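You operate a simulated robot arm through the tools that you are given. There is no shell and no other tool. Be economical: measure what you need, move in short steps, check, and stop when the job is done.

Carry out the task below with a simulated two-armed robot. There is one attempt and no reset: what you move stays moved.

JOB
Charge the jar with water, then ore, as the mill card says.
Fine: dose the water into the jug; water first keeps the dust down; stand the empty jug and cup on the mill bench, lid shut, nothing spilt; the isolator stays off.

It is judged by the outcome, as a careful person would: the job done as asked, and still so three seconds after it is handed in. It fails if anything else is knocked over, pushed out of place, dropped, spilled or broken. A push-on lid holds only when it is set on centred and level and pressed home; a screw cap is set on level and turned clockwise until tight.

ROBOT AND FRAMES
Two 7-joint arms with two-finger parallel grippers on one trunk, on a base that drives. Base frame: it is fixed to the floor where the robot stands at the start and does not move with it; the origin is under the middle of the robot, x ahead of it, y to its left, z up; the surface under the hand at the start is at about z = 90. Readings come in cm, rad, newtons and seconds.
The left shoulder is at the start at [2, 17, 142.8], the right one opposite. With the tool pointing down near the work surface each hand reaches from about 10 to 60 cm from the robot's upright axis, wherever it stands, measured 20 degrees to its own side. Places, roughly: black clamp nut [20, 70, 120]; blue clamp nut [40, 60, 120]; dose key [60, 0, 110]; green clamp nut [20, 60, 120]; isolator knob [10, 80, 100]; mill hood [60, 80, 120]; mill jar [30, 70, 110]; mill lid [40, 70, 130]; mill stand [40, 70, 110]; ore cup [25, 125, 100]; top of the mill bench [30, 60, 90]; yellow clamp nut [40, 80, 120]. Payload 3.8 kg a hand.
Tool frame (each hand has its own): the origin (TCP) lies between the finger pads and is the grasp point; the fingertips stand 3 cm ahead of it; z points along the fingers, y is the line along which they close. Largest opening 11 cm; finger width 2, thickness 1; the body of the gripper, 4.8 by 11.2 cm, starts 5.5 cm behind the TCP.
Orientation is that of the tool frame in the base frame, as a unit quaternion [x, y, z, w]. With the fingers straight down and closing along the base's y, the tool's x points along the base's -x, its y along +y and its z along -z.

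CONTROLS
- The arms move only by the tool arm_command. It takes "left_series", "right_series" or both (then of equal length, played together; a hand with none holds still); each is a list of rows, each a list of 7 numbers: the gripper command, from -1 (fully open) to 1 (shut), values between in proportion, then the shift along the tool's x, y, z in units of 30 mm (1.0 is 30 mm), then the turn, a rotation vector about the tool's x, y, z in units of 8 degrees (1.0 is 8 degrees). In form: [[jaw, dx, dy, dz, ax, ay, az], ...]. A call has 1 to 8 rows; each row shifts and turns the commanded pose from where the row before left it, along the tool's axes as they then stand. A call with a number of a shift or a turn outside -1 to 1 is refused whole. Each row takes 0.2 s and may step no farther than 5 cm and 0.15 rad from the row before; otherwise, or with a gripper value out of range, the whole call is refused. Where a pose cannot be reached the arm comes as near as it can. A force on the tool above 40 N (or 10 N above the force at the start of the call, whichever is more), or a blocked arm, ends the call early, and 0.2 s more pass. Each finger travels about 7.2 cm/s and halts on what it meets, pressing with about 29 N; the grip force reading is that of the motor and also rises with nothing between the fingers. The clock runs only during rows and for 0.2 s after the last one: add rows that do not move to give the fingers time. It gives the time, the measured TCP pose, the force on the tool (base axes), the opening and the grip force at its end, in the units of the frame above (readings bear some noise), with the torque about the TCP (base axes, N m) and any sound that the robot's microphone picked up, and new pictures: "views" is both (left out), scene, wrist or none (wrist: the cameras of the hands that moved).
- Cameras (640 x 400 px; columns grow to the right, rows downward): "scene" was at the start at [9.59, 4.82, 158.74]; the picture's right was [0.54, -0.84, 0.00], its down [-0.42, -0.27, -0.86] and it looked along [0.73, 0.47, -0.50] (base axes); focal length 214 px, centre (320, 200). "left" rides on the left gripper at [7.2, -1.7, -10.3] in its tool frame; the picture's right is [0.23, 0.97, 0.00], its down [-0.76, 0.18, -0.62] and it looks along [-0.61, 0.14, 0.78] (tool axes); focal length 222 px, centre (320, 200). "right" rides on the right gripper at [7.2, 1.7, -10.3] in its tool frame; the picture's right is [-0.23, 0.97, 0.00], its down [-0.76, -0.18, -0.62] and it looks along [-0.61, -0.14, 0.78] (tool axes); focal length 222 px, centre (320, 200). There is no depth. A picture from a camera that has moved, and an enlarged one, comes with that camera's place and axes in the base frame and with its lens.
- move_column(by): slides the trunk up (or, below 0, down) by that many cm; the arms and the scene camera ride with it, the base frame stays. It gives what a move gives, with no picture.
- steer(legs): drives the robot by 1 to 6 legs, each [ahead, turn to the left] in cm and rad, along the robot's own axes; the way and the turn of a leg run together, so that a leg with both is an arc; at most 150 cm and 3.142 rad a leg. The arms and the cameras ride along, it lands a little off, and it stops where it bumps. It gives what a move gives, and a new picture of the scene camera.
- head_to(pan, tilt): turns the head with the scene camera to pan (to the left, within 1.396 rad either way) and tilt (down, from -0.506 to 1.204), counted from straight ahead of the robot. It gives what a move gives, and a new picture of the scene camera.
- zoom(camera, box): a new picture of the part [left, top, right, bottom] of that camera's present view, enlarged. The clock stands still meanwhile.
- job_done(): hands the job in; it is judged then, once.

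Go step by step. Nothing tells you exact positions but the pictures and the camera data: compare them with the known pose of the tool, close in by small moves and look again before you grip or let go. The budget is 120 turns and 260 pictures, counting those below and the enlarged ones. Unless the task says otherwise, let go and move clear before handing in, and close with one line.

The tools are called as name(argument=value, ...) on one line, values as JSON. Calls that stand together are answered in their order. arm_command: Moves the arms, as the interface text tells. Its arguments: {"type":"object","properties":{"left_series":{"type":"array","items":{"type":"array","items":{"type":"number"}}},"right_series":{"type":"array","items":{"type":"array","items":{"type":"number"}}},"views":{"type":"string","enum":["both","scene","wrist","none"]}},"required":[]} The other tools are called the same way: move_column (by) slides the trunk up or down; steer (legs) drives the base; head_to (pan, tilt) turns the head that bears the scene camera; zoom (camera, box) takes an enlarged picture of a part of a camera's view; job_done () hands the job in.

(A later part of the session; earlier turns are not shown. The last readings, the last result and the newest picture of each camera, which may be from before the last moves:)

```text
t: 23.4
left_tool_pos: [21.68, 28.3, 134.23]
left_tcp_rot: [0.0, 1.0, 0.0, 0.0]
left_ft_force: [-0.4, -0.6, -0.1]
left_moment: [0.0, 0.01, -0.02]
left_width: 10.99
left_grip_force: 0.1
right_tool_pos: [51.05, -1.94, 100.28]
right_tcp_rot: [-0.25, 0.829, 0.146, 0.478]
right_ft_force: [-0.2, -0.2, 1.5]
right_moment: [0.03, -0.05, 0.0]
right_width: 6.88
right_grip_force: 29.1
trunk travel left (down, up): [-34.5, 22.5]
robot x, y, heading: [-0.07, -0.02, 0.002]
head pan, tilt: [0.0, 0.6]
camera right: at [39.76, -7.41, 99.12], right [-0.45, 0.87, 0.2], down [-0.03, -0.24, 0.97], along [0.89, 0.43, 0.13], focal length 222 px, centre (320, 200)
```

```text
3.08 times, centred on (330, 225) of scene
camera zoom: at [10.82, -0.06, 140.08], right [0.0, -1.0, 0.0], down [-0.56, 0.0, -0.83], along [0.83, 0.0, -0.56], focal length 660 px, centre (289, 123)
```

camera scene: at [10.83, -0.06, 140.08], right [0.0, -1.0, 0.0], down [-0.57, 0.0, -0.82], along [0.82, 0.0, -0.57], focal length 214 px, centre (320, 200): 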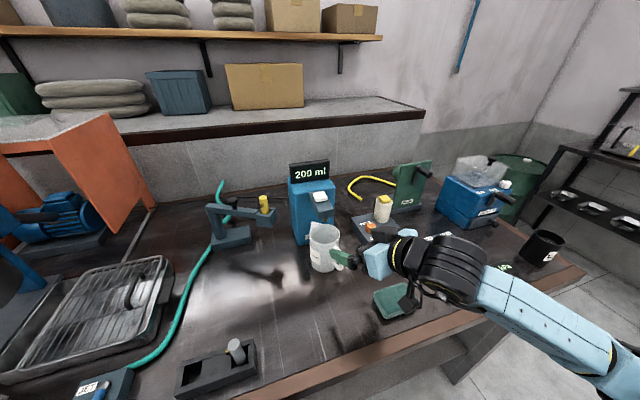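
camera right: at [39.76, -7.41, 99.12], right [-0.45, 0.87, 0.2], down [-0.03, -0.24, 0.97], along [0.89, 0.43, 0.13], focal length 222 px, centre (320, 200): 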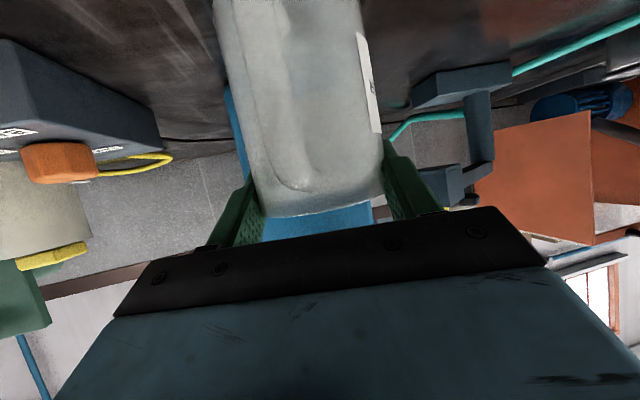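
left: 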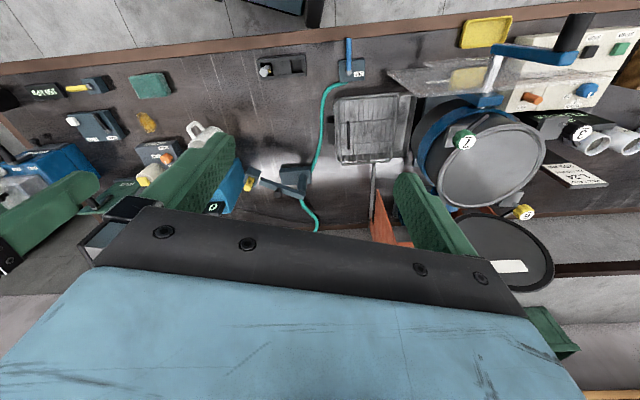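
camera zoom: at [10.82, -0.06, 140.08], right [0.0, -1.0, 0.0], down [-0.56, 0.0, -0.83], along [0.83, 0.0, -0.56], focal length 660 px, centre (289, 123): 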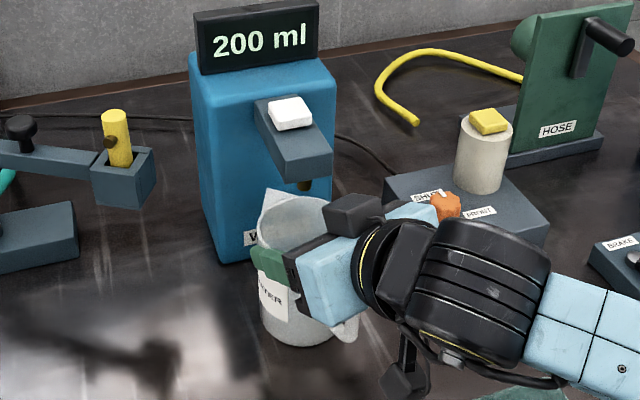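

Gripped, with a width of 6.9 cm. I'll lift 1 cm and check the hold before withdrawing from under the nozzle.

arm_command(right_series=[[1, -0.1, 0, -0.06, 0, 0, 0], [1, -0.19, 0, -0.11, 0, 0, 0], [1, 0, 0, 0, 0, 0, 0]], views="wrist")

zoom(camera="scene", box=[270, 160, 390, 290])

```text
t: 24.2
left_tool_pos: [21.75, 28.29, 134.15]
left_tcp_rot: [0.0, 1.0, 0.0, 0.0]
left_ft_force: [-0.2, -0.4, 0.5]
left_moment: [0.02, -0.02, -0.02]
left_width: 11.0
left_grip_force: 0.0
right_tool_pos: [51.12, -1.95, 101.31]
right_tcp_rot: [-0.25, 0.829, 0.146, 0.478]
right_ft_force: [0.5, 0.2, -0.5]
right_moment: [-0.01, -0.04, 0.02]
right_width: 6.86
right_grip_force: 28.8
trunk travel left (down, up): [-34.5, 22.5]
robot x, y, heading: [0.1, 0.13, -0.002]
head pan, tilt: [0.0, 0.6]
camera right: at [39.7, -7.41, 100.14], right [-0.45, 0.87, 0.2], down [-0.03, -0.24, 0.97], along [0.89, 0.43, 0.13], focal length 222 px, centre (320, 200)
```

right: 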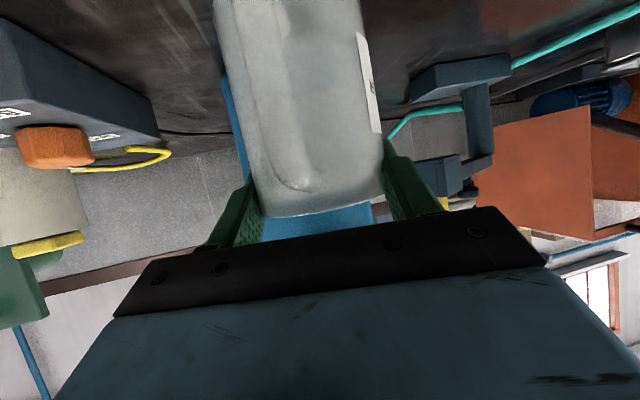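

```text
3.08 times, centred on (330, 225) of scene
camera zoom: at [10.83, -0.06, 140.08], right [0.0, -1.0, 0.0], down [-0.56, 0.0, -0.83], along [0.83, 0.0, -0.56], focal length 660 px, centre (289, 123)
```

zoom: 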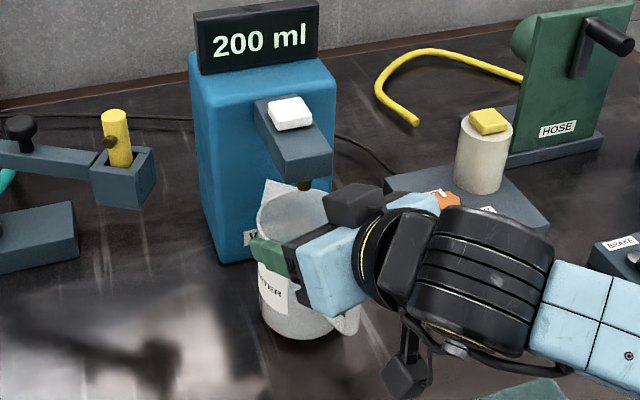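

The jug is held firmly. I'll withdraw it level from under the nozzle and raise it.

arm_command(right_series=[[1, 0.2, 0, -0.35, 0, 0, 0], [1, 0.33, 0, -0.577, 0, 0, 0], [1, 0.33, 0, -0.577, 0, 0, 0], [1, 0.33, 0, -0.577, 0, 0, 0], [1, 0.33, 0, -0.577, 0, 0, 0], [1, -0.58, 0, -0.33, 0, 0, 0], [1, -0.58, 0, -0.33, 0, 0, 0]], views="scene")

move_column(by=22)

steer(legs=[[0, 0.37], [-30, 0]])

```text
t: 25.8
left_tool_pos: [21.67, 28.31, 134.17]
left_tcp_rot: [-0.001, 1.0, 0.0, 0.0]
left_ft_force: [-0.8, 0.3, -0.5]
left_moment: [0.01, 0.0, -0.02]
left_width: 10.99
left_grip_force: 0.0
right_tool_pos: [43.53, -6.95, 105.28]
right_tcp_rot: [-0.251, 0.829, 0.148, 0.478]
right_ft_force: [-0.4, 0.1, -1.3]
right_moment: [0.03, 0.04, -0.02]
right_width: 6.87
right_grip_force: 28.9
trunk travel left (down, up): [-34.5, 22.5]
robot x, y, heading: [-0.01, 0.18, 0.002]
head pan, tilt: [0.0, 0.6]
camera scene: at [10.82, -0.07, 140.08], right [0.0, -1.0, 0.0], down [-0.56, 0.0, -0.83], along [0.83, 0.0, -0.56], focal length 214 px, centre (320, 200)
```

scene: 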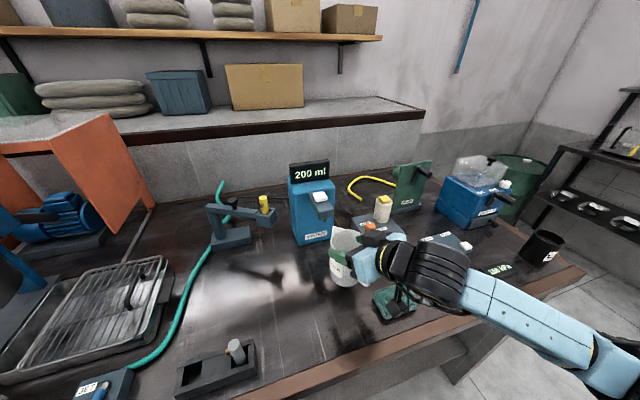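

```text
t: 28.1
left_tool_pos: [21.64, 28.26, 156.11]
left_tcp_rot: [0.0, 1.0, -0.001, 0.0]
left_ft_force: [0.4, -0.4, 0.9]
left_moment: [-0.01, -0.02, -0.01]
left_width: 10.98
left_grip_force: 0.0
right_tool_pos: [43.61, -7.07, 127.21]
right_tcp_rot: [-0.25, 0.829, 0.146, 0.478]
right_ft_force: [0.0, -0.3, -0.8]
right_moment: [0.02, 0.0, 0.0]
right_width: 6.88
right_grip_force: 29.0
trunk travel left (down, up): [-56.5, 0.5]
robot x, y, heading: [0.06, -0.22, -0.001]
head pan, tilt: [0.0, 0.6]
```

```text
t: 31.3
left_tool_pos: [-18.06, 23.32, 156.15]
left_tcp_rot: [-0.185, 0.983, 0.0, 0.0]
left_ft_force: [-0.1, 0.9, -0.6]
left_moment: [0.0, -0.02, -0.01]
left_width: 11.0
left_grip_force: 0.0
right_tool_pos: [15.16, -1.55, 127.31]
right_tcp_rot: [-0.4, 0.768, 0.233, 0.442]
right_ft_force: [0.7, -0.5, -1.3]
right_moment: [-0.01, -0.01, -0.01]
right_width: 6.87
right_grip_force: 28.5
trunk travel left (down, up): [-56.5, 0.5]
robot x, y, heading: [-28.28, -11.01, 0.373]
head pan, tilt: [0.0, 0.6]
camera scene: at [-17.9, -6.98, 162.08], right [0.37, -0.93, 0.0], down [-0.53, -0.21, -0.82], along [0.77, 0.3, -0.57], focal length 214 px, centre (320, 200)
```

scene: 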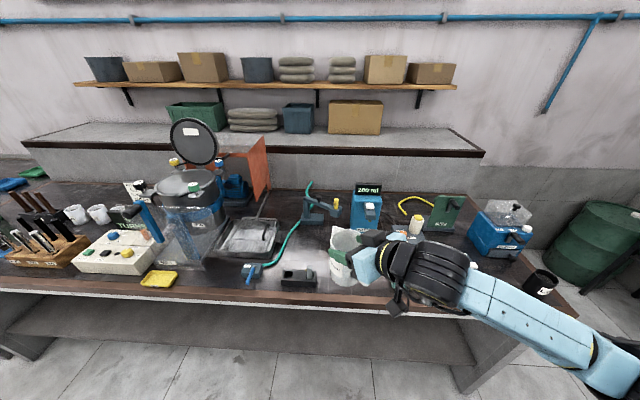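

The bench now lies square ahead. I'll zoom in on the mill and cups.

zoom(camera="scene", box=[0, 110, 290, 300])

zoom(camera="scene", box=[50, 150, 210, 270])

```text
2.11 times, centred on (145, 205) of scene
camera zoom: at [-17.9, -6.98, 162.08], right [0.37, -0.93, 0.0], down [-0.53, -0.21, -0.82], along [0.77, 0.3, -0.57], focal length 452 px, centre (688, 190)
```

zoom: 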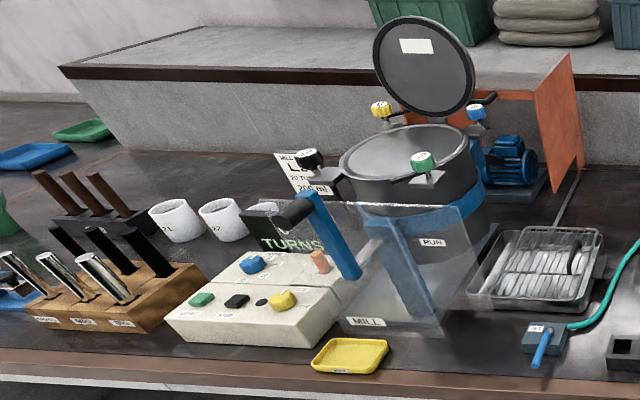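

```text
3.33 times, centred on (130, 210) of scene
camera zoom: at [-17.9, -6.98, 162.08], right [0.37, -0.93, 0.0], down [-0.53, -0.21, -0.82], along [0.77, 0.3, -0.57], focal length 715 px, centre (953, 167)
```

zoom: 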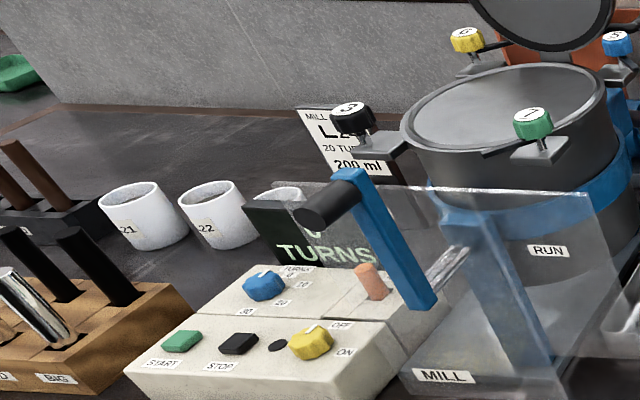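

Cups 21 and 22 are visible, and the third, half hidden behind the TURNS display, is probably 24. I'll drive along the bench to the mill, staying clear of it.

steer(legs=[[0, 1.571], [63, 0], [0, -1.571]])

```text
t: 42.5
left_tool_pos: [-43.12, 82.16, 156.06]
left_tcp_rot: [-0.196, 0.981, 0.0, -0.001]
left_ft_force: [0.0, -0.4, -0.1]
left_moment: [0.01, 0.0, -0.01]
left_width: 10.99
left_grip_force: 0.1
right_tool_pos: [-9.28, 58.19, 127.3]
right_tcp_rot: [-0.408, 0.763, 0.238, 0.441]
right_ft_force: [0.3, -0.6, -0.4]
right_moment: [0.02, 0.01, 0.03]
right_width: 6.89
right_grip_force: 29.2
trunk travel left (down, up): [-56.5, 0.5]
robot x, y, heading: [-52.16, 48.11, 0.393]
head pan, tilt: [0.0, 0.6]
camera scene: at [-42.16, 51.84, 162.08], right [0.39, -0.92, 0.0], down [-0.52, -0.22, -0.83], along [0.76, 0.32, -0.56], focal length 214 px, centre (320, 200)
```

scene: 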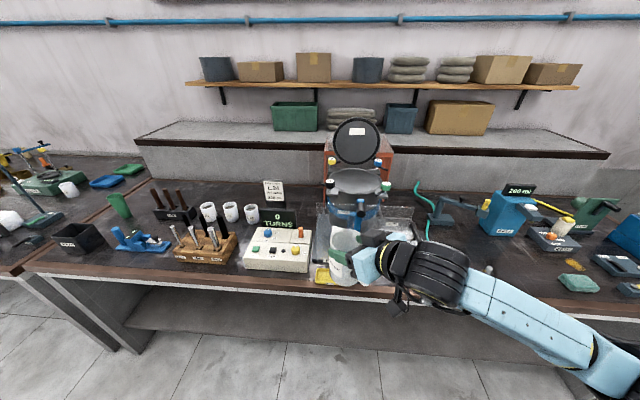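

zoom(camera="scene", box=[170, 110, 430, 290])

zoom(camera="scene", box=[190, 190, 300, 250])

```text
2.22 times, centred on (300, 200) of scene
camera zoom: at [-42.16, 51.84, 162.08], right [0.39, -0.92, 0.0], down [-0.52, -0.22, -0.83], along [0.76, 0.32, -0.56], focal length 477 px, centre (364, 200)
```

zoom: 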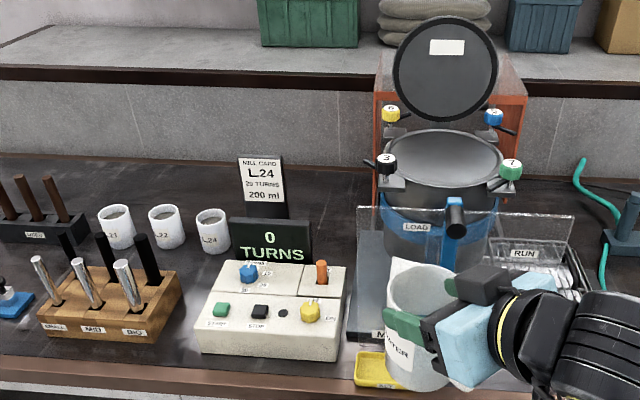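

```text
5.82 times, centred on (245, 220) of scene
camera zoom: at [-42.16, 51.84, 162.08], right [0.39, -0.92, 0.0], down [-0.52, -0.22, -0.83], along [0.76, 0.32, -0.56], focal length 1248 px, centre (756, 84)
```

zoom: 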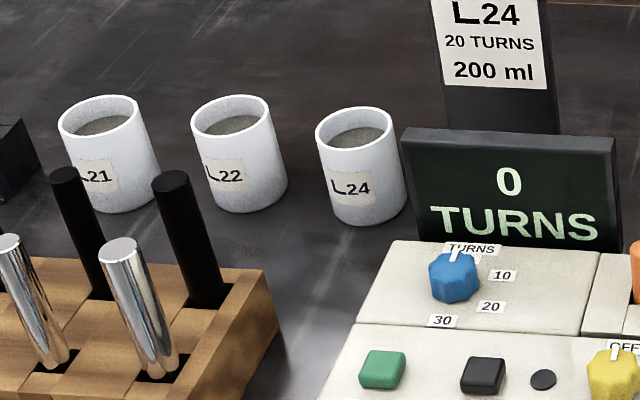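

The row is L21, L22, L24 and the lid stands open. Pouring with this grip would bend the wrist badly, so I'll set the jug down on open bench and regrip it from above with the left hand. I drive back to the clear spot for that.

steer(legs=[[0, 1.55], [-68, 0], [0, -1.571], [30, 0]])

```text
t: 55.5
left_tool_pos: [10.39, 29.65, 156.16]
left_tcp_rot: [-0.186, 0.983, 0.0, 0.0]
left_ft_force: [0.2, -0.6, 0.0]
left_moment: [-0.01, 0.0, 0.04]
left_width: 11.01
left_grip_force: 0.1
right_tool_pos: [43.62, 4.82, 127.25]
right_tcp_rot: [-0.4, 0.768, 0.233, 0.443]
right_ft_force: [-0.1, -0.5, -1.2]
right_moment: [-0.01, 0.03, 0.0]
right_width: 6.87
right_grip_force: 29.2
trunk travel left (down, up): [-56.5, 0.5]
robot x, y, heading: [0.69, -4.49, 0.377]
head pan, tilt: [0.0, 0.6]
camera scene: at [10.53, -0.78, 162.08], right [0.37, -0.93, 0.0], down [-0.53, -0.21, -0.83], along [0.77, 0.3, -0.56], focal length 214 px, centre (320, 200)
```

scene: 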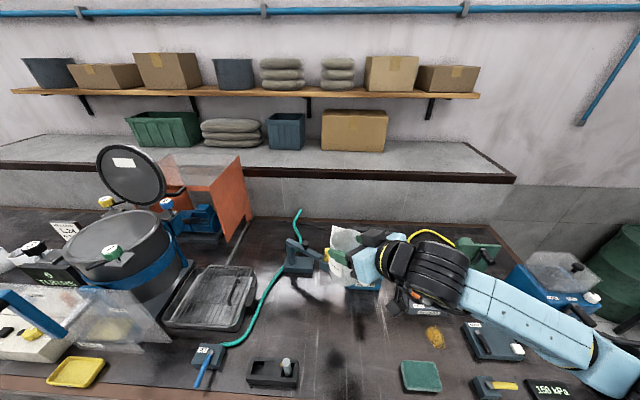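

This is the open spot. I'll yaw the jug by about 40° to the left and bring it over the clear area.

arm_command(right_series=[[1, 0, 0, 0, -0.74, 0, -0.43], [1, 0, 0, 0, -0.74, 0, -0.43], [1, 0, 0, 0, -0.74, 0, -0.43], [1, 0, 0, 0, -0.74, 0, -0.43], [1, 0, 0, 0, -0.74, 0, -0.43], [1, 0, 0, 0, -0.74, 0, -0.43]], views="none")

arm_command(right_series=[[1, -0.2, 0.58, 0.34, 0, 0, 0], [1, -0.2, 0.58, 0.34, 0, 0, 0], [1, -0.2, 0.58, 0.34, 0, 0, 0], [1, -0.18, 0.58, 0.33, 0, 0, 0]], views="both")

```text
t: 56.9
left_tool_pos: [10.31, 30.02, 156.13]
left_tcp_rot: [-0.186, 0.983, -0.001, 0.001]
left_ft_force: [0.2, 1.5, 0.2]
left_moment: [-0.03, 0.01, -0.01]
left_width: 11.02
left_grip_force: 0.0
right_tool_pos: [41.61, 7.07, 127.05]
right_tcp_rot: [0.63, -0.585, -0.38, -0.341]
right_ft_force: [-2.2, -0.1, -3.5]
right_moment: [0.12, 0.02, -0.08]
right_width: 6.88
right_grip_force: 29.3
right hand out of reach, approached as far as the arm can: row 5, 6
trunk travel left (down, up): [-56.5, 0.5]
robot x, y, heading: [0.11, -4.88, 0.37]
head pan, tilt: [0.0, 0.6]
```

```text
t: 57.9
left_tool_pos: [10.42, 29.59, 156.1]
left_tcp_rot: [-0.186, 0.983, 0.0, 0.0]
left_ft_force: [0.8, 0.1, 0.1]
left_moment: [-0.05, -0.04, 0.04]
left_width: 11.0
left_grip_force: 0.0
right_tool_pos: [34.24, 10.53, 127.04]
right_tcp_rot: [0.645, -0.578, -0.373, -0.334]
right_ft_force: [0.5, 0.0, -0.4]
right_moment: [0.01, 0.02, 0.01]
right_width: 6.87
right_grip_force: 29.2
trunk travel left (down, up): [-56.5, 0.5]
robot x, y, heading: [0.41, -4.58, 0.374]
head pan, tilt: [0.0, 0.6]
camera scene: at [10.5, -0.67, 162.08], right [0.37, -0.93, 0.0], down [-0.53, -0.21, -0.83], along [0.77, 0.3, -0.56], focal length 214 px, centre (320, 200)
camera right: at [33.83, -1.94, 125.8], right [-0.98, 0.01, 0.2], down [0.19, -0.14, 0.97], along [0.03, 0.99, 0.14], focal length 222 px, centre (320, 200)
```

scene: 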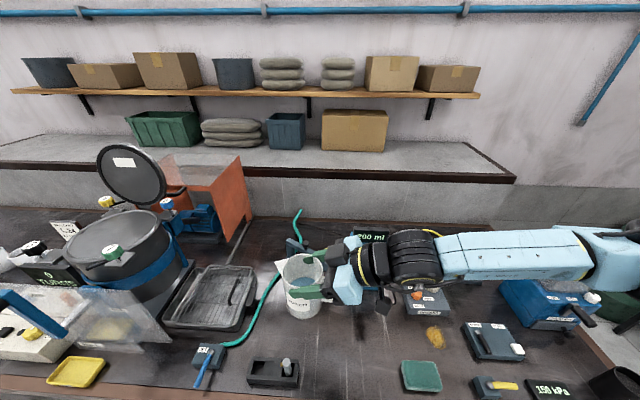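
right: 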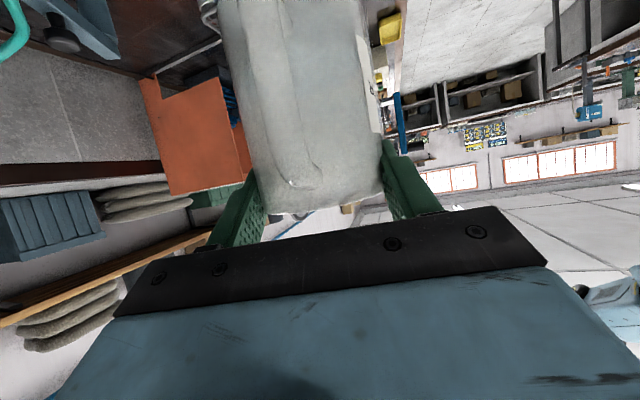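

arm_command(right_series=[[1, 0.22, -0.29, -0.38, 0, 0, 0], [1, 0.22, -0.29, -0.38, 0, 0, 0]], views="none")

move_column(by=-24)

head_to(pan=0.0, tilt=0.9)

```text
t: 58.5
left_tool_pos: [10.43, 29.5, 156.19]
left_tcp_rot: [-0.185, 0.983, 0.0, 0.0]
left_ft_force: [0.0, 0.6, -0.2]
left_moment: [-0.01, -0.01, -0.02]
left_width: 10.98
left_grip_force: 0.0
right_tool_pos: [36.38, 8.12, 127.08]
right_tcp_rot: [0.645, -0.577, -0.374, -0.335]
right_ft_force: [0.7, 0.3, -1.0]
right_moment: [-0.01, 0.02, 0.0]
right_width: 6.9
right_grip_force: 29.0
trunk travel left (down, up): [-56.5, 0.5]
robot x, y, heading: [0.62, -4.78, 0.369]
head pan, tilt: [0.0, 0.6]
```

```text
t: 61.0
left_tool_pos: [10.42, 29.57, 132.25]
left_tcp_rot: [-0.186, 0.983, 0.0, 0.0]
left_ft_force: [-0.3, -0.3, 0.4]
left_moment: [-0.05, -0.03, 0.06]
left_width: 11.01
left_grip_force: 0.1
right_tool_pos: [36.37, 8.08, 102.99]
right_tcp_rot: [0.645, -0.577, -0.373, -0.333]
right_ft_force: [-0.5, -0.3, -0.5]
right_moment: [0.02, 0.01, 0.01]
right_width: 6.9
right_grip_force: 28.6
trunk travel left (down, up): [-32.5, 24.5]
robot x, y, heading: [0.62, -5.02, 0.373]
head pan, tilt: [0.0, 0.6]
```

```text
t: 61.8
left_tool_pos: [10.43, 29.49, 132.14]
left_tcp_rot: [-0.186, 0.983, 0.0, 0.0]
left_ft_force: [-1.0, -0.2, -0.4]
left_moment: [-0.03, 0.01, -0.01]
left_width: 10.98
left_grip_force: 0.0
right_tool_pos: [36.27, 8.06, 103.04]
right_tcp_rot: [0.645, -0.578, -0.373, -0.333]
right_ft_force: [0.5, -0.2, -0.7]
right_moment: [0.02, -0.01, 0.01]
right_width: 6.9
right_grip_force: 28.7
trunk travel left (down, up): [-32.5, 24.5]
robot x, y, heading: [0.98, -4.45, 0.377]
head pan, tilt: [0.0, 0.901]
camera scene: at [9.34, -1.25, 135.61], right [0.37, -0.93, 0.0], down [-0.73, -0.29, -0.62], along [0.58, 0.23, -0.78], focal length 214 px, centre (320, 200)
```

scene: 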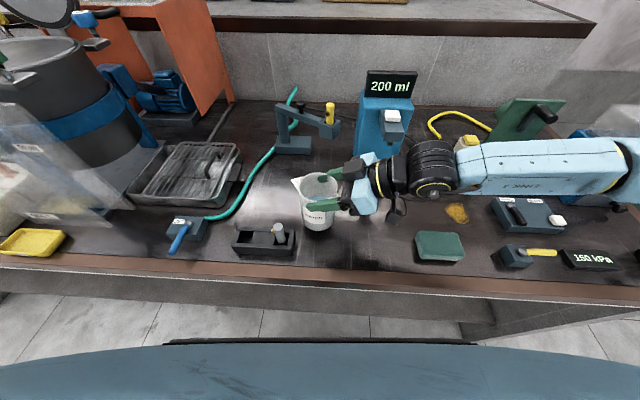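

arm_command(right_series=[[1, 0.35, 0, 0.2, 0, 0, 0], [1, 0.3, 0, 0.17, 0, 0, 0], [1, 0.1, 0, 0.06, 0, 0, 0], [1, 0.05, 0, 0.03, 0, 0, 0]], views="none")

zoom(camera="scene", box=[220, 140, 420, 280])

```text
t: 62.8
left_tool_pos: [10.27, 29.56, 132.28]
left_tcp_rot: [-0.185, 0.983, 0.0, 0.0]
left_ft_force: [0.3, 0.5, 0.7]
left_moment: [0.03, -0.03, 0.02]
left_width: 11.01
left_grip_force: 0.0
right_tool_pos: [36.32, 8.21, 100.33]
right_tcp_rot: [0.645, -0.577, -0.374, -0.335]
right_ft_force: [-0.9, -0.6, 4.2]
right_moment: [-0.21, 0.04, -0.04]
right_width: 6.85
right_grip_force: 28.6
trunk travel left (down, up): [-32.5, 24.5]
robot x, y, heading: [0.46, -4.44, 0.375]
head pan, tilt: [0.0, 0.901]
```

```text
2.86 times, centred on (320, 210) of scene
camera zoom: at [9.31, -1.27, 135.61], right [0.37, -0.93, 0.0], down [-0.73, -0.29, -0.62], along [0.58, 0.23, -0.78], focal length 613 px, centre (320, 171)
```

zoom: 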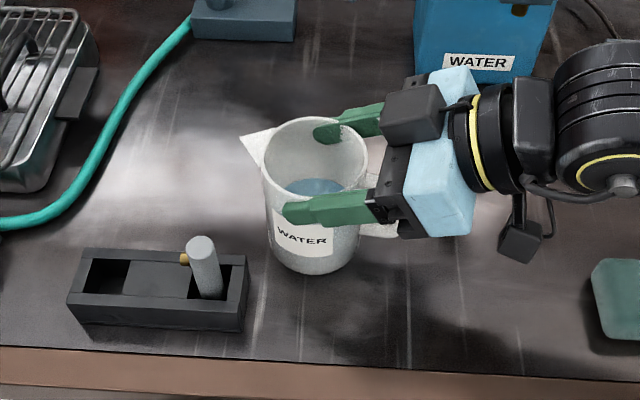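

The jug stands on the bench, so I'll release it and withdraw.

arm_command(right_series=[[0.2, 0, 0, 0, 0, 0, 0], [-0.4, 0, 0, 0, 0, 0, 0], [-1, 0, 0, 0, 0, 0, 0], [-1, 0, 0, -0.7, 0, 0, 0], [-1, 0, 0, -1, 0, 0, 0], [-1, 0, 0, -1, 0, 0, 0], [-1, 0, 0, -1, 0, 0, 0], [-1, 0, 0, -1, 0, 0, 0]], views="wrist")

zoom(camera="scene", box=[220, 140, 420, 280])

```text
t: 64.6
left_tool_pos: [10.37, 29.48, 132.13]
left_tcp_rot: [-0.186, 0.983, 0.0, 0.0]
left_ft_force: [-0.4, 0.5, -0.3]
left_moment: [-0.01, -0.04, 0.01]
left_width: 11.01
left_grip_force: 0.0
right_tool_pos: [37.3, -2.48, 106.57]
right_tcp_rot: [0.642, -0.579, -0.374, -0.335]
right_ft_force: [0.1, -0.1, 0.4]
right_moment: [-0.02, -0.02, 0.03]
right_width: 11.01
right_grip_force: 0.0
right hand out of reach, approached as far as the arm can: row 8
trunk travel left (down, up): [-32.5, 24.5]
robot x, y, heading: [0.7, -4.56, 0.376]
head pan, tilt: [0.0, 0.901]
camera right: at [36.92, -15.1, 105.33], right [-0.98, 0.01, 0.2], down [0.2, -0.14, 0.97], along [0.04, 0.99, 0.14], focal length 222 px, centre (320, 200)
```

right: 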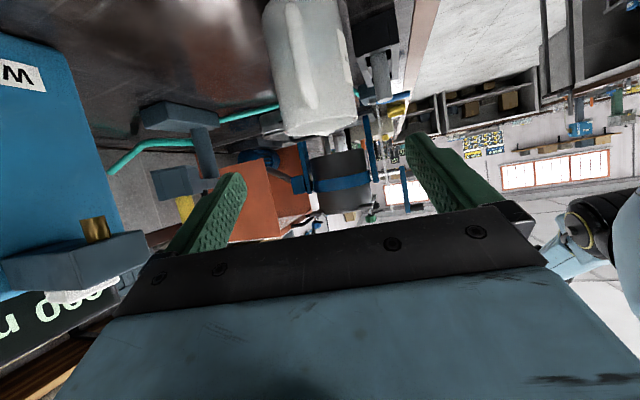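

```text
2.86 times, centred on (320, 210) of scene
camera zoom: at [9.35, -1.28, 135.6], right [0.37, -0.93, 0.0], down [-0.73, -0.29, -0.62], along [0.58, 0.23, -0.78], focal length 613 px, centre (320, 171)
```

zoom: 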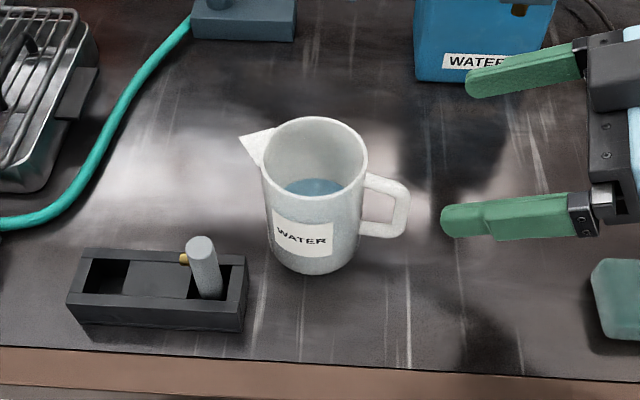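

The jug stands cleanly with its axis at about [36.1, 9.7], spout to the left. I'll clear the right arm up and away while yawing the left hand to straddle the jug from above.

arm_command(right_series=[[-1, -0.58, 0, -0.33, 0.84, 0, 0.49], [-1, -0.58, 0, -0.33, 0.84, 0, 0.49], [-1, -0.58, 0, -0.33, 0.84, 0, 0.49], [-1, -0.58, 0, -0.33, 0.84, 0, 0.49], [-1, -0.58, 0, -0.33, 0.84, 0, 0.49], [-1, -0.58, 0, -0.33, 0.84, 0, 0.49], [-1, -0.58, 0, -0.33, 0.84, 0, 0.49], [-1, -0.58, 0, -0.33, 0.84, 0, 0.49]], left_series=[[-1, 0, 0, 0, 0, 0, -0.94], [-1, 0, 0, 0, 0, 0, -0.94], [-1, 0, 0, 0, 0, 0, -0.94], [-1, 0, 0, 0, 0, 0, -0.94], [-1, 0, 0, 0, 0, 0, -0.94], [-1, 0, 0, 0, 0, 0, -0.94], [-1, 0, 0, 0, 0, 0, -0.94], [-1, 0, 0, 0, 0, 0, -0.94]], views="scene")

```text
t: 66.4
left_tool_pos: [10.36, 29.58, 132.19]
left_tcp_rot: [-0.654, 0.756, 0.0, 0.0]
left_ft_force: [-0.1, 0.4, 0.1]
left_moment: [-0.03, -0.01, 0.01]
left_width: 10.99
left_grip_force: 0.0
right_tool_pos: [42.1, -0.3, 123.06]
right_tcp_rot: [-0.252, 0.83, 0.148, 0.476]
right_ft_force: [-0.3, -0.4, 0.4]
right_moment: [-0.02, 0.0, -0.03]
right_width: 11.01
right_grip_force: 0.0
right hand out of reach, approached as far as the arm can: row 3, 4, 5, 6
trunk travel left (down, up): [-32.5, 24.5]
robot x, y, heading: [0.02, -4.77, 0.366]
head pan, tilt: [0.0, 0.901]
camera scene: at [9.31, -1.18, 135.6], right [0.37, -0.93, 0.0], down [-0.73, -0.29, -0.62], along [0.58, 0.23, -0.78], focal length 214 px, centre (320, 200)
```

scene: 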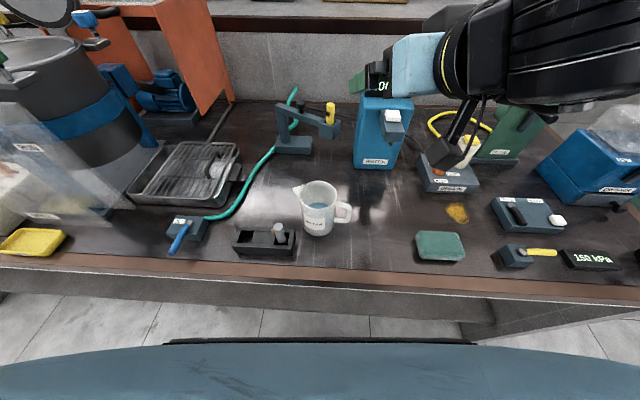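

arm_command(right_series=[[-1, 0.08, -0.77, -0.93, 0, 0, 0], [-1, 0.08, -0.77, -0.93, 0, 0, 0], [-1, 0.08, -0.77, -0.93, 0, 0, 0], [-1, 0.08, -0.77, -0.93, 0, 0, 0], [-1, 0.08, -0.77, -0.93, 0, 0, 0]], left_series=[[-1, 0, 0, 0, 0, 0, -0.925], [-1, 0, 0, 0, 0, 0, -0.925], [-1, 0.6, -0.5, 0, 0, 0, 0], [-1, 0.946, -0.97, 0.1, 0, 0, 0], [-1, 0.946, -0.97, 0.1, 0, 0, 0]], views="scene")

```text
t: 67.6
left_tool_pos: [18.78, 22.78, 131.44]
left_tcp_rot: [0.746, -0.667, 0.0, 0.001]
left_ft_force: [1.4, -0.2, 0.6]
left_moment: [0.03, 0.02, 0.01]
left_width: 11.0
left_grip_force: 0.0
right_tool_pos: [42.02, -15.5, 131.29]
right_tcp_rot: [-0.253, 0.832, 0.147, 0.472]
right_ft_force: [-0.2, -1.4, 1.6]
right_moment: [-0.06, 0.07, 0.04]
right_width: 11.05
right_grip_force: 0.0
right hand out of reach, approached as far as the arm can: row 1, 2, 3, 4
trunk travel left (down, up): [-32.5, 24.5]
robot x, y, heading: [1.0, -4.85, 0.374]
head pan, tilt: [0.0, 0.901]
camera scene: at [9.59, -1.4, 135.58], right [0.37, -0.93, 0.0], down [-0.73, -0.29, -0.62], along [0.58, 0.23, -0.78], focal length 214 px, centre (320, 200)
```

scene: 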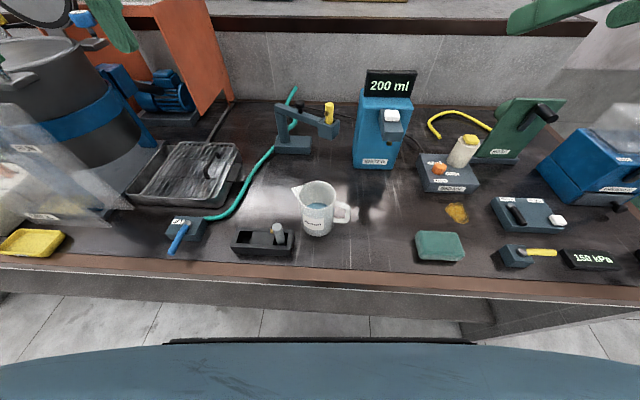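

arm_command(left_series=[[-1, 0.83, -0.87, 0.36, 0, 0, 0], [-1, 0.83, -0.87, 0.36, 0, 0, 0], [-1, 0.83, -0.87, 0.36, 0, 0, 0], [-1, 0.83, -0.87, 0.36, 0, 0, 0], [-1, 0.83, -0.87, 0.36, 0, 0, 0], [-1, 0.83, -0.87, 0.36, 0, 0, 0]], views="both")

```text
t: 69.0
left_tool_pos: [28.76, 18.23, 123.94]
left_tcp_rot: [0.745, -0.667, 0.0, 0.0]
left_ft_force: [0.3, -0.5, 0.3]
left_moment: [-0.01, -0.03, -0.01]
left_width: 11.0
left_grip_force: 0.1
left hand out of reach, approached as far as the arm can: row 3, 4, 5, 6
right_tool_pos: [41.73, -15.19, 131.61]
right_tcp_rot: [-0.252, 0.829, 0.148, 0.476]
right_ft_force: [0.6, -0.3, 0.9]
right_moment: [0.01, -0.01, 0.04]
right_width: 10.99
right_grip_force: 0.0
trunk travel left (down, up): [-32.5, 24.5]
robot x, y, heading: [0.66, -4.72, 0.374]
head pan, tilt: [0.0, 0.901]
camera scene: at [9.29, -1.25, 135.61], right [0.37, -0.93, 0.0], down [-0.73, -0.29, -0.62], along [0.58, 0.23, -0.78], focal length 214 px, centre (320, 200)
camera left: at [31.17, 11.26, 134.12], right [-0.94, -0.33, 0.0], down [-0.26, 0.74, 0.62], along [-0.21, 0.59, -0.78], focal length 222 px, centre (320, 200)
```

scene: 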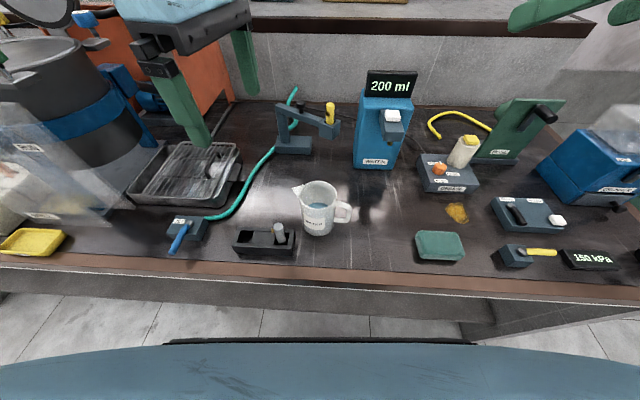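
left: 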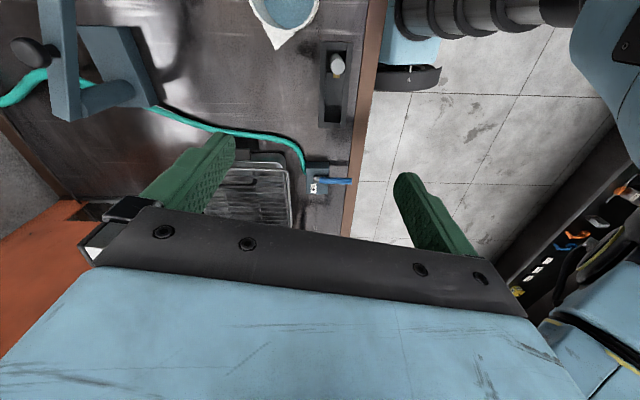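

The left arm can't cross that far with this yaw, so I'll sidestep the robot about 12 cm to the right.

steer(legs=[[0, -1.571], [12, 0], [0, 1.571]])

```text
t: 72.1
left_tool_pos: [32.07, -20.6, 123.8]
left_tcp_rot: [-0.258, 0.966, 0.0, -0.001]
left_ft_force: [0.1, -0.2, -0.3]
left_moment: [-0.01, 0.02, 0.0]
left_width: 11.04
left_grip_force: 0.0
right_tool_pos: [6.8, -45.91, 131.75]
right_tcp_rot: [0.244, 0.834, -0.136, 0.476]
right_ft_force: [0.4, 0.2, -0.2]
right_moment: [0.02, 0.0, -0.04]
right_width: 11.01
right_grip_force: 0.0
trunk travel left (down, up): [-32.5, 24.5]
robot x, y, heading: [-1.86, -5.43, -0.777]
head pan, tilt: [0.0, 0.901]
stopped in leg 1: the robot was blocked; the commanded pose is now the measured one
camera scene: at [5.26, -12.14, 135.6], right [-0.7, -0.71, 0.0], down [-0.56, 0.55, -0.62], along [0.44, -0.44, -0.78], focal length 214 px, centre (320, 200)
```

scene: 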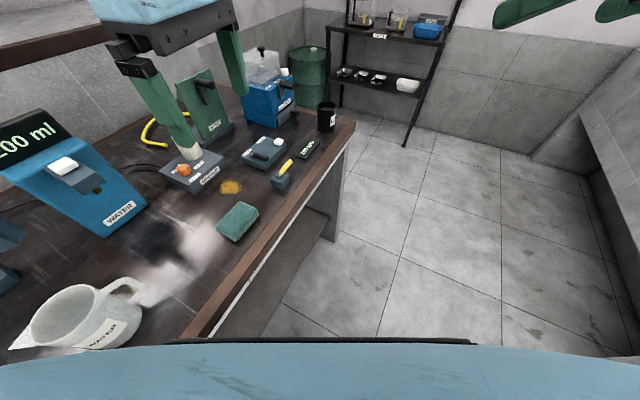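

The base touched the bench while turning, and nothing on it seems disturbed. I'll turn back, reverse, sidestep there and come forward again.

steer(legs=[[0, 1.15], [-30, 0], [0, -1.571], [12, 0], [0, 1.571], [28, 0]])

```text
t: 87.0
left_tool_pos: [28.88, 7.73, 123.78]
left_tcp_rot: [0.743, -0.67, 0.0, 0.0]
left_ft_force: [0.1, 0.7, 0.6]
left_moment: [0.01, 0.05, 0.0]
left_width: 11.02
left_grip_force: 0.1
right_tool_pos: [41.9, -25.67, 131.7]
right_tcp_rot: [-0.252, 0.832, 0.147, 0.472]
right_ft_force: [-0.2, 0.1, 0.7]
right_moment: [-0.01, 0.0, 0.01]
right_width: 11.0
right_grip_force: 0.1
trunk travel left (down, up): [-32.5, 24.5]
robot x, y, heading: [1.37, -16.95, 0.38]
head pan, tilt: [0.0, 0.901]
camera scene: at [10.15, -13.36, 135.6], right [0.37, -0.93, 0.0], down [-0.73, -0.29, -0.62], along [0.58, 0.23, -0.78], focal length 214 px, centre (320, 200)
```

scene: 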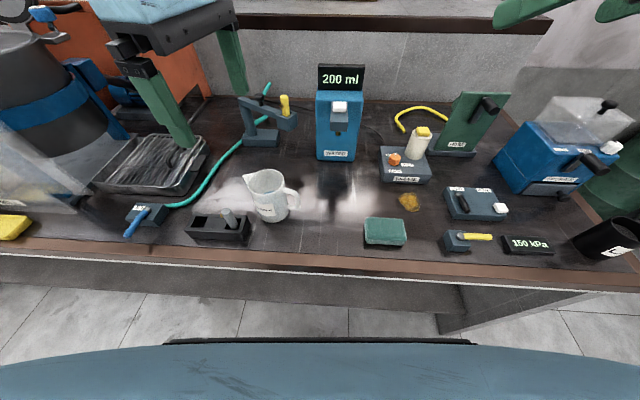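

arm_command(left_series=[[-1, -0.12, -0.8, 0, 0, 0, 0], [-1, -0.12, -0.8, 0, 0, 0, 0], [-1, -0.12, -0.8, 0, 0, 0, 0]], views="both")

```text
t: 87.8
left_tool_pos: [34.44, 10.91, 124.3]
left_tcp_rot: [0.744, -0.668, 0.002, -0.001]
left_ft_force: [-0.4, -0.1, -1.2]
left_moment: [0.01, 0.03, 0.01]
left_width: 10.99
left_grip_force: 0.1
left hand out of reach, approached as far as the arm can: row 2, 3
right_tool_pos: [41.6, -25.8, 131.72]
right_tcp_rot: [-0.251, 0.832, 0.147, 0.473]
right_ft_force: [-0.2, -0.3, 0.3]
right_moment: [0.01, -0.02, 0.0]
right_width: 11.0
right_grip_force: 0.1
trunk travel left (down, up): [-32.5, 24.5]
robot x, y, heading: [1.0, -17.03, 0.381]
head pan, tilt: [0.0, 0.901]
camera scene: at [9.99, -13.47, 135.61], right [0.37, -0.93, 0.0], down [-0.73, -0.29, -0.62], along [0.58, 0.23, -0.78], focal length 214 px, centre (320, 200)
camera left: at [36.86, 3.92, 134.55], right [-0.94, -0.33, 0.0], down [-0.26, 0.74, 0.62], along [-0.2, 0.59, -0.78], focal length 222 px, centre (320, 200)
```

scene: 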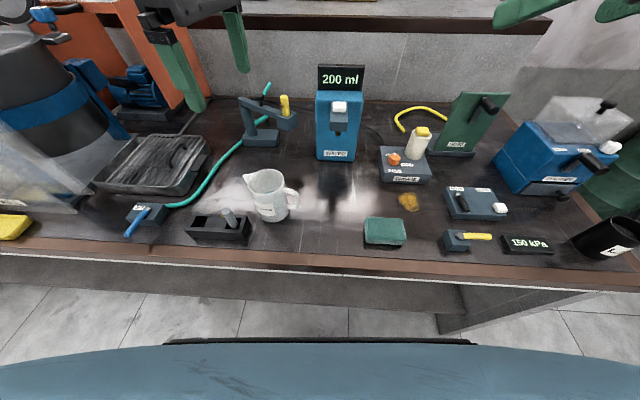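
left: 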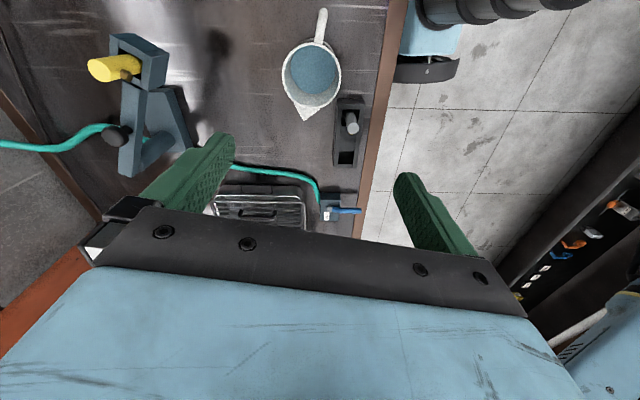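

arm_command(left_series=[[-1, 0, 0, 0.89, 0, 0, 0], [-1, 0, 0, 0.89, 0, 0, 0], [-1, 0.12, -0.12, 0.89, 0, 0, 0], [-1, 0.12, -0.12, 0.89, 0, 0, 0], [-1, 0.12, -0.12, 0.89, 0, 0, 0], [-1, 0.12, -0.12, 0.6, 0, 0, 0]], views="both")

```text
t: 89.2
left_tool_pos: [35.32, 10.62, 109.27]
left_tcp_rot: [0.743, -0.669, 0.002, -0.001]
left_ft_force: [-0.5, -0.1, 0.3]
left_moment: [-0.02, 0.01, 0.06]
left_width: 11.01
left_grip_force: 0.1
left hand out of reach, approached as far as the arm can: row 5, 6
right_tool_pos: [41.81, -25.69, 131.77]
right_tcp_rot: [-0.252, 0.832, 0.147, 0.472]
right_ft_force: [-0.1, 0.3, -0.2]
right_moment: [-0.01, -0.01, 0.01]
right_width: 10.99
right_grip_force: 0.1
trunk travel left (down, up): [-32.5, 24.5]
robot x, y, heading: [1.42, -17.01, 0.376]
head pan, tilt: [0.0, 0.901]
camera scene: at [10.09, -13.38, 135.6], right [0.37, -0.93, 0.0], down [-0.73, -0.29, -0.62], along [0.58, 0.23, -0.78], focal length 214 px, centre (320, 200)
camera left: at [37.68, 3.52, 119.58], right [-0.94, -0.33, 0.0], down [-0.26, 0.74, 0.62], along [-0.2, 0.59, -0.78], focal length 222 px, centre (320, 200)
```

scene: 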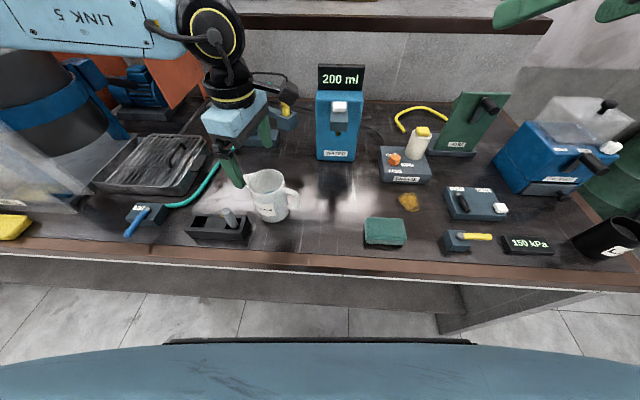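
left: 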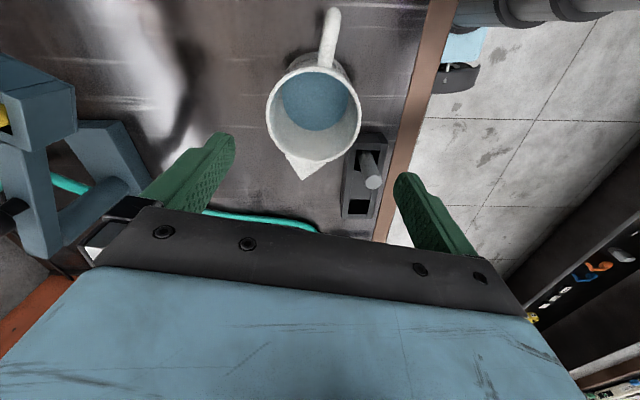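

steer(legs=[[5, 0]])

```text
t: 90.2
left_tool_pos: [39.94, 12.44, 109.35]
left_tcp_rot: [0.744, -0.669, 0.001, 0.001]
left_ft_force: [0.7, 0.4, 0.2]
left_moment: [0.03, 0.03, 0.06]
left_width: 10.99
left_grip_force: 0.0
right_tool_pos: [46.48, -23.8, 131.84]
right_tcp_rot: [-0.251, 0.833, 0.147, 0.472]
right_ft_force: [-0.4, 0.1, 0.1]
right_moment: [0.03, 0.02, 0.01]
right_width: 11.03
right_grip_force: 0.0
trunk travel left (down, up): [-32.5, 24.5]
robot x, y, heading: [5.75, -15.28, 0.379]
head pan, tilt: [0.0, 0.901]
camera scene: at [14.84, -11.5, 135.59], right [0.37, -0.93, 0.0], down [-0.73, -0.29, -0.62], along [0.58, 0.23, -0.78], focal length 214 px, centre (320, 200)
```

scene: 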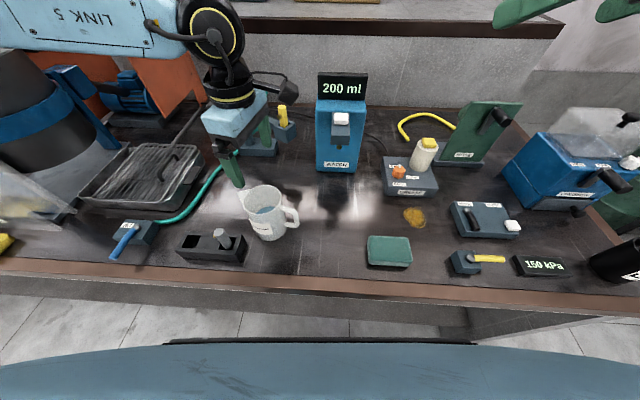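

arm_command(left_series=[[-1, 0.415, 0.69, 0, 0, 0, 0], [-1, 0.415, 0.69, 0, 0, 0, 0], [-1, 0, 0, 0, 0, 0, 0]], views="both")

```text
t: 91.0
left_tool_pos: [36.0, 9.42, 109.34]
left_tcp_rot: [0.744, -0.668, 0.001, -0.001]
left_ft_force: [-0.6, 0.0, 0.0]
left_moment: [-0.01, 0.01, 0.0]
left_width: 10.99
left_grip_force: 0.1
right_tool_pos: [46.36, -23.96, 131.75]
right_tcp_rot: [-0.252, 0.832, 0.147, 0.473]
right_ft_force: [-0.7, 0.3, -0.1]
right_moment: [0.02, 0.02, 0.0]
right_width: 11.01
right_grip_force: 0.2
trunk travel left (down, up): [-32.5, 24.5]
robot x, y, heading: [6.24, -14.8, 0.379]
head pan, tilt: [0.0, 0.901]
camera scene: at [14.67, -11.56, 135.6], right [0.37, -0.93, 0.0], down [-0.73, -0.29, -0.62], along [0.58, 0.23, -0.78], focal length 214 px, centre (320, 200)
camera left: at [38.41, 2.42, 119.62], right [-0.94, -0.33, 0.0], down [-0.26, 0.74, 0.62], along [-0.2, 0.59, -0.78], focal length 222 px, centre (320, 200)
```

scene: 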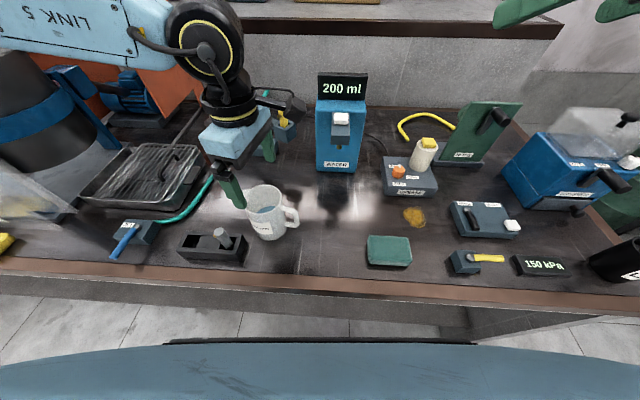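
left: 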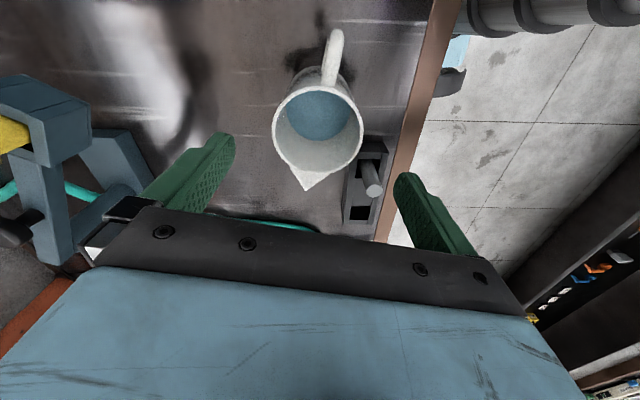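

arm_command(left_series=[[-0.8, 0.1, -0.09, 0.6, 0, 0, 0], [-0.8, 0, 0, 0.6, 0, 0, 0]], views="wrist")

zoom(camera="scene", box=[180, 120, 340, 270])

```text
t: 91.6
left_tool_pos: [35.91, 9.56, 105.72]
left_tcp_rot: [0.743, -0.669, 0.003, 0.0]
left_ft_force: [0.5, 0.0, 0.4]
left_moment: [0.0, -0.02, 0.0]
left_width: 9.9
left_grip_force: 0.1
left hand out of reach, approached as far as the arm can: row 2
right_tool_pos: [46.33, -23.87, 131.78]
right_tcp_rot: [-0.252, 0.831, 0.147, 0.473]
right_ft_force: [0.0, 1.1, 0.3]
right_moment: [-0.01, -0.02, -0.01]
right_width: 10.98
right_grip_force: 0.1
trunk travel left (down, up): [-32.5, 24.5]
robot x, y, heading: [5.71, -15.12, 0.376]
head pan, tilt: [0.0, 0.901]
camera left: at [38.32, 2.65, 116.14], right [-0.94, -0.33, 0.0], down [-0.26, 0.74, 0.62], along [-0.2, 0.59, -0.78], focal length 222 px, centre (320, 200)
```

left: 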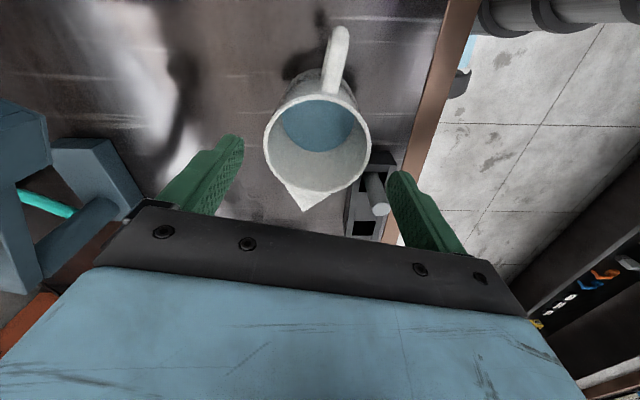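

```text
2.67 times, centred on (260, 195) of scene
camera zoom: at [14.65, -11.56, 135.6], right [0.37, -0.93, 0.0], down [-0.73, -0.29, -0.62], along [0.58, 0.23, -0.78], focal length 572 px, centre (480, 213)
```

zoom: 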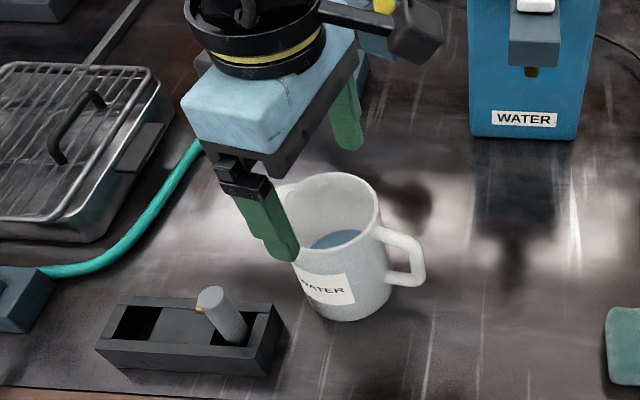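

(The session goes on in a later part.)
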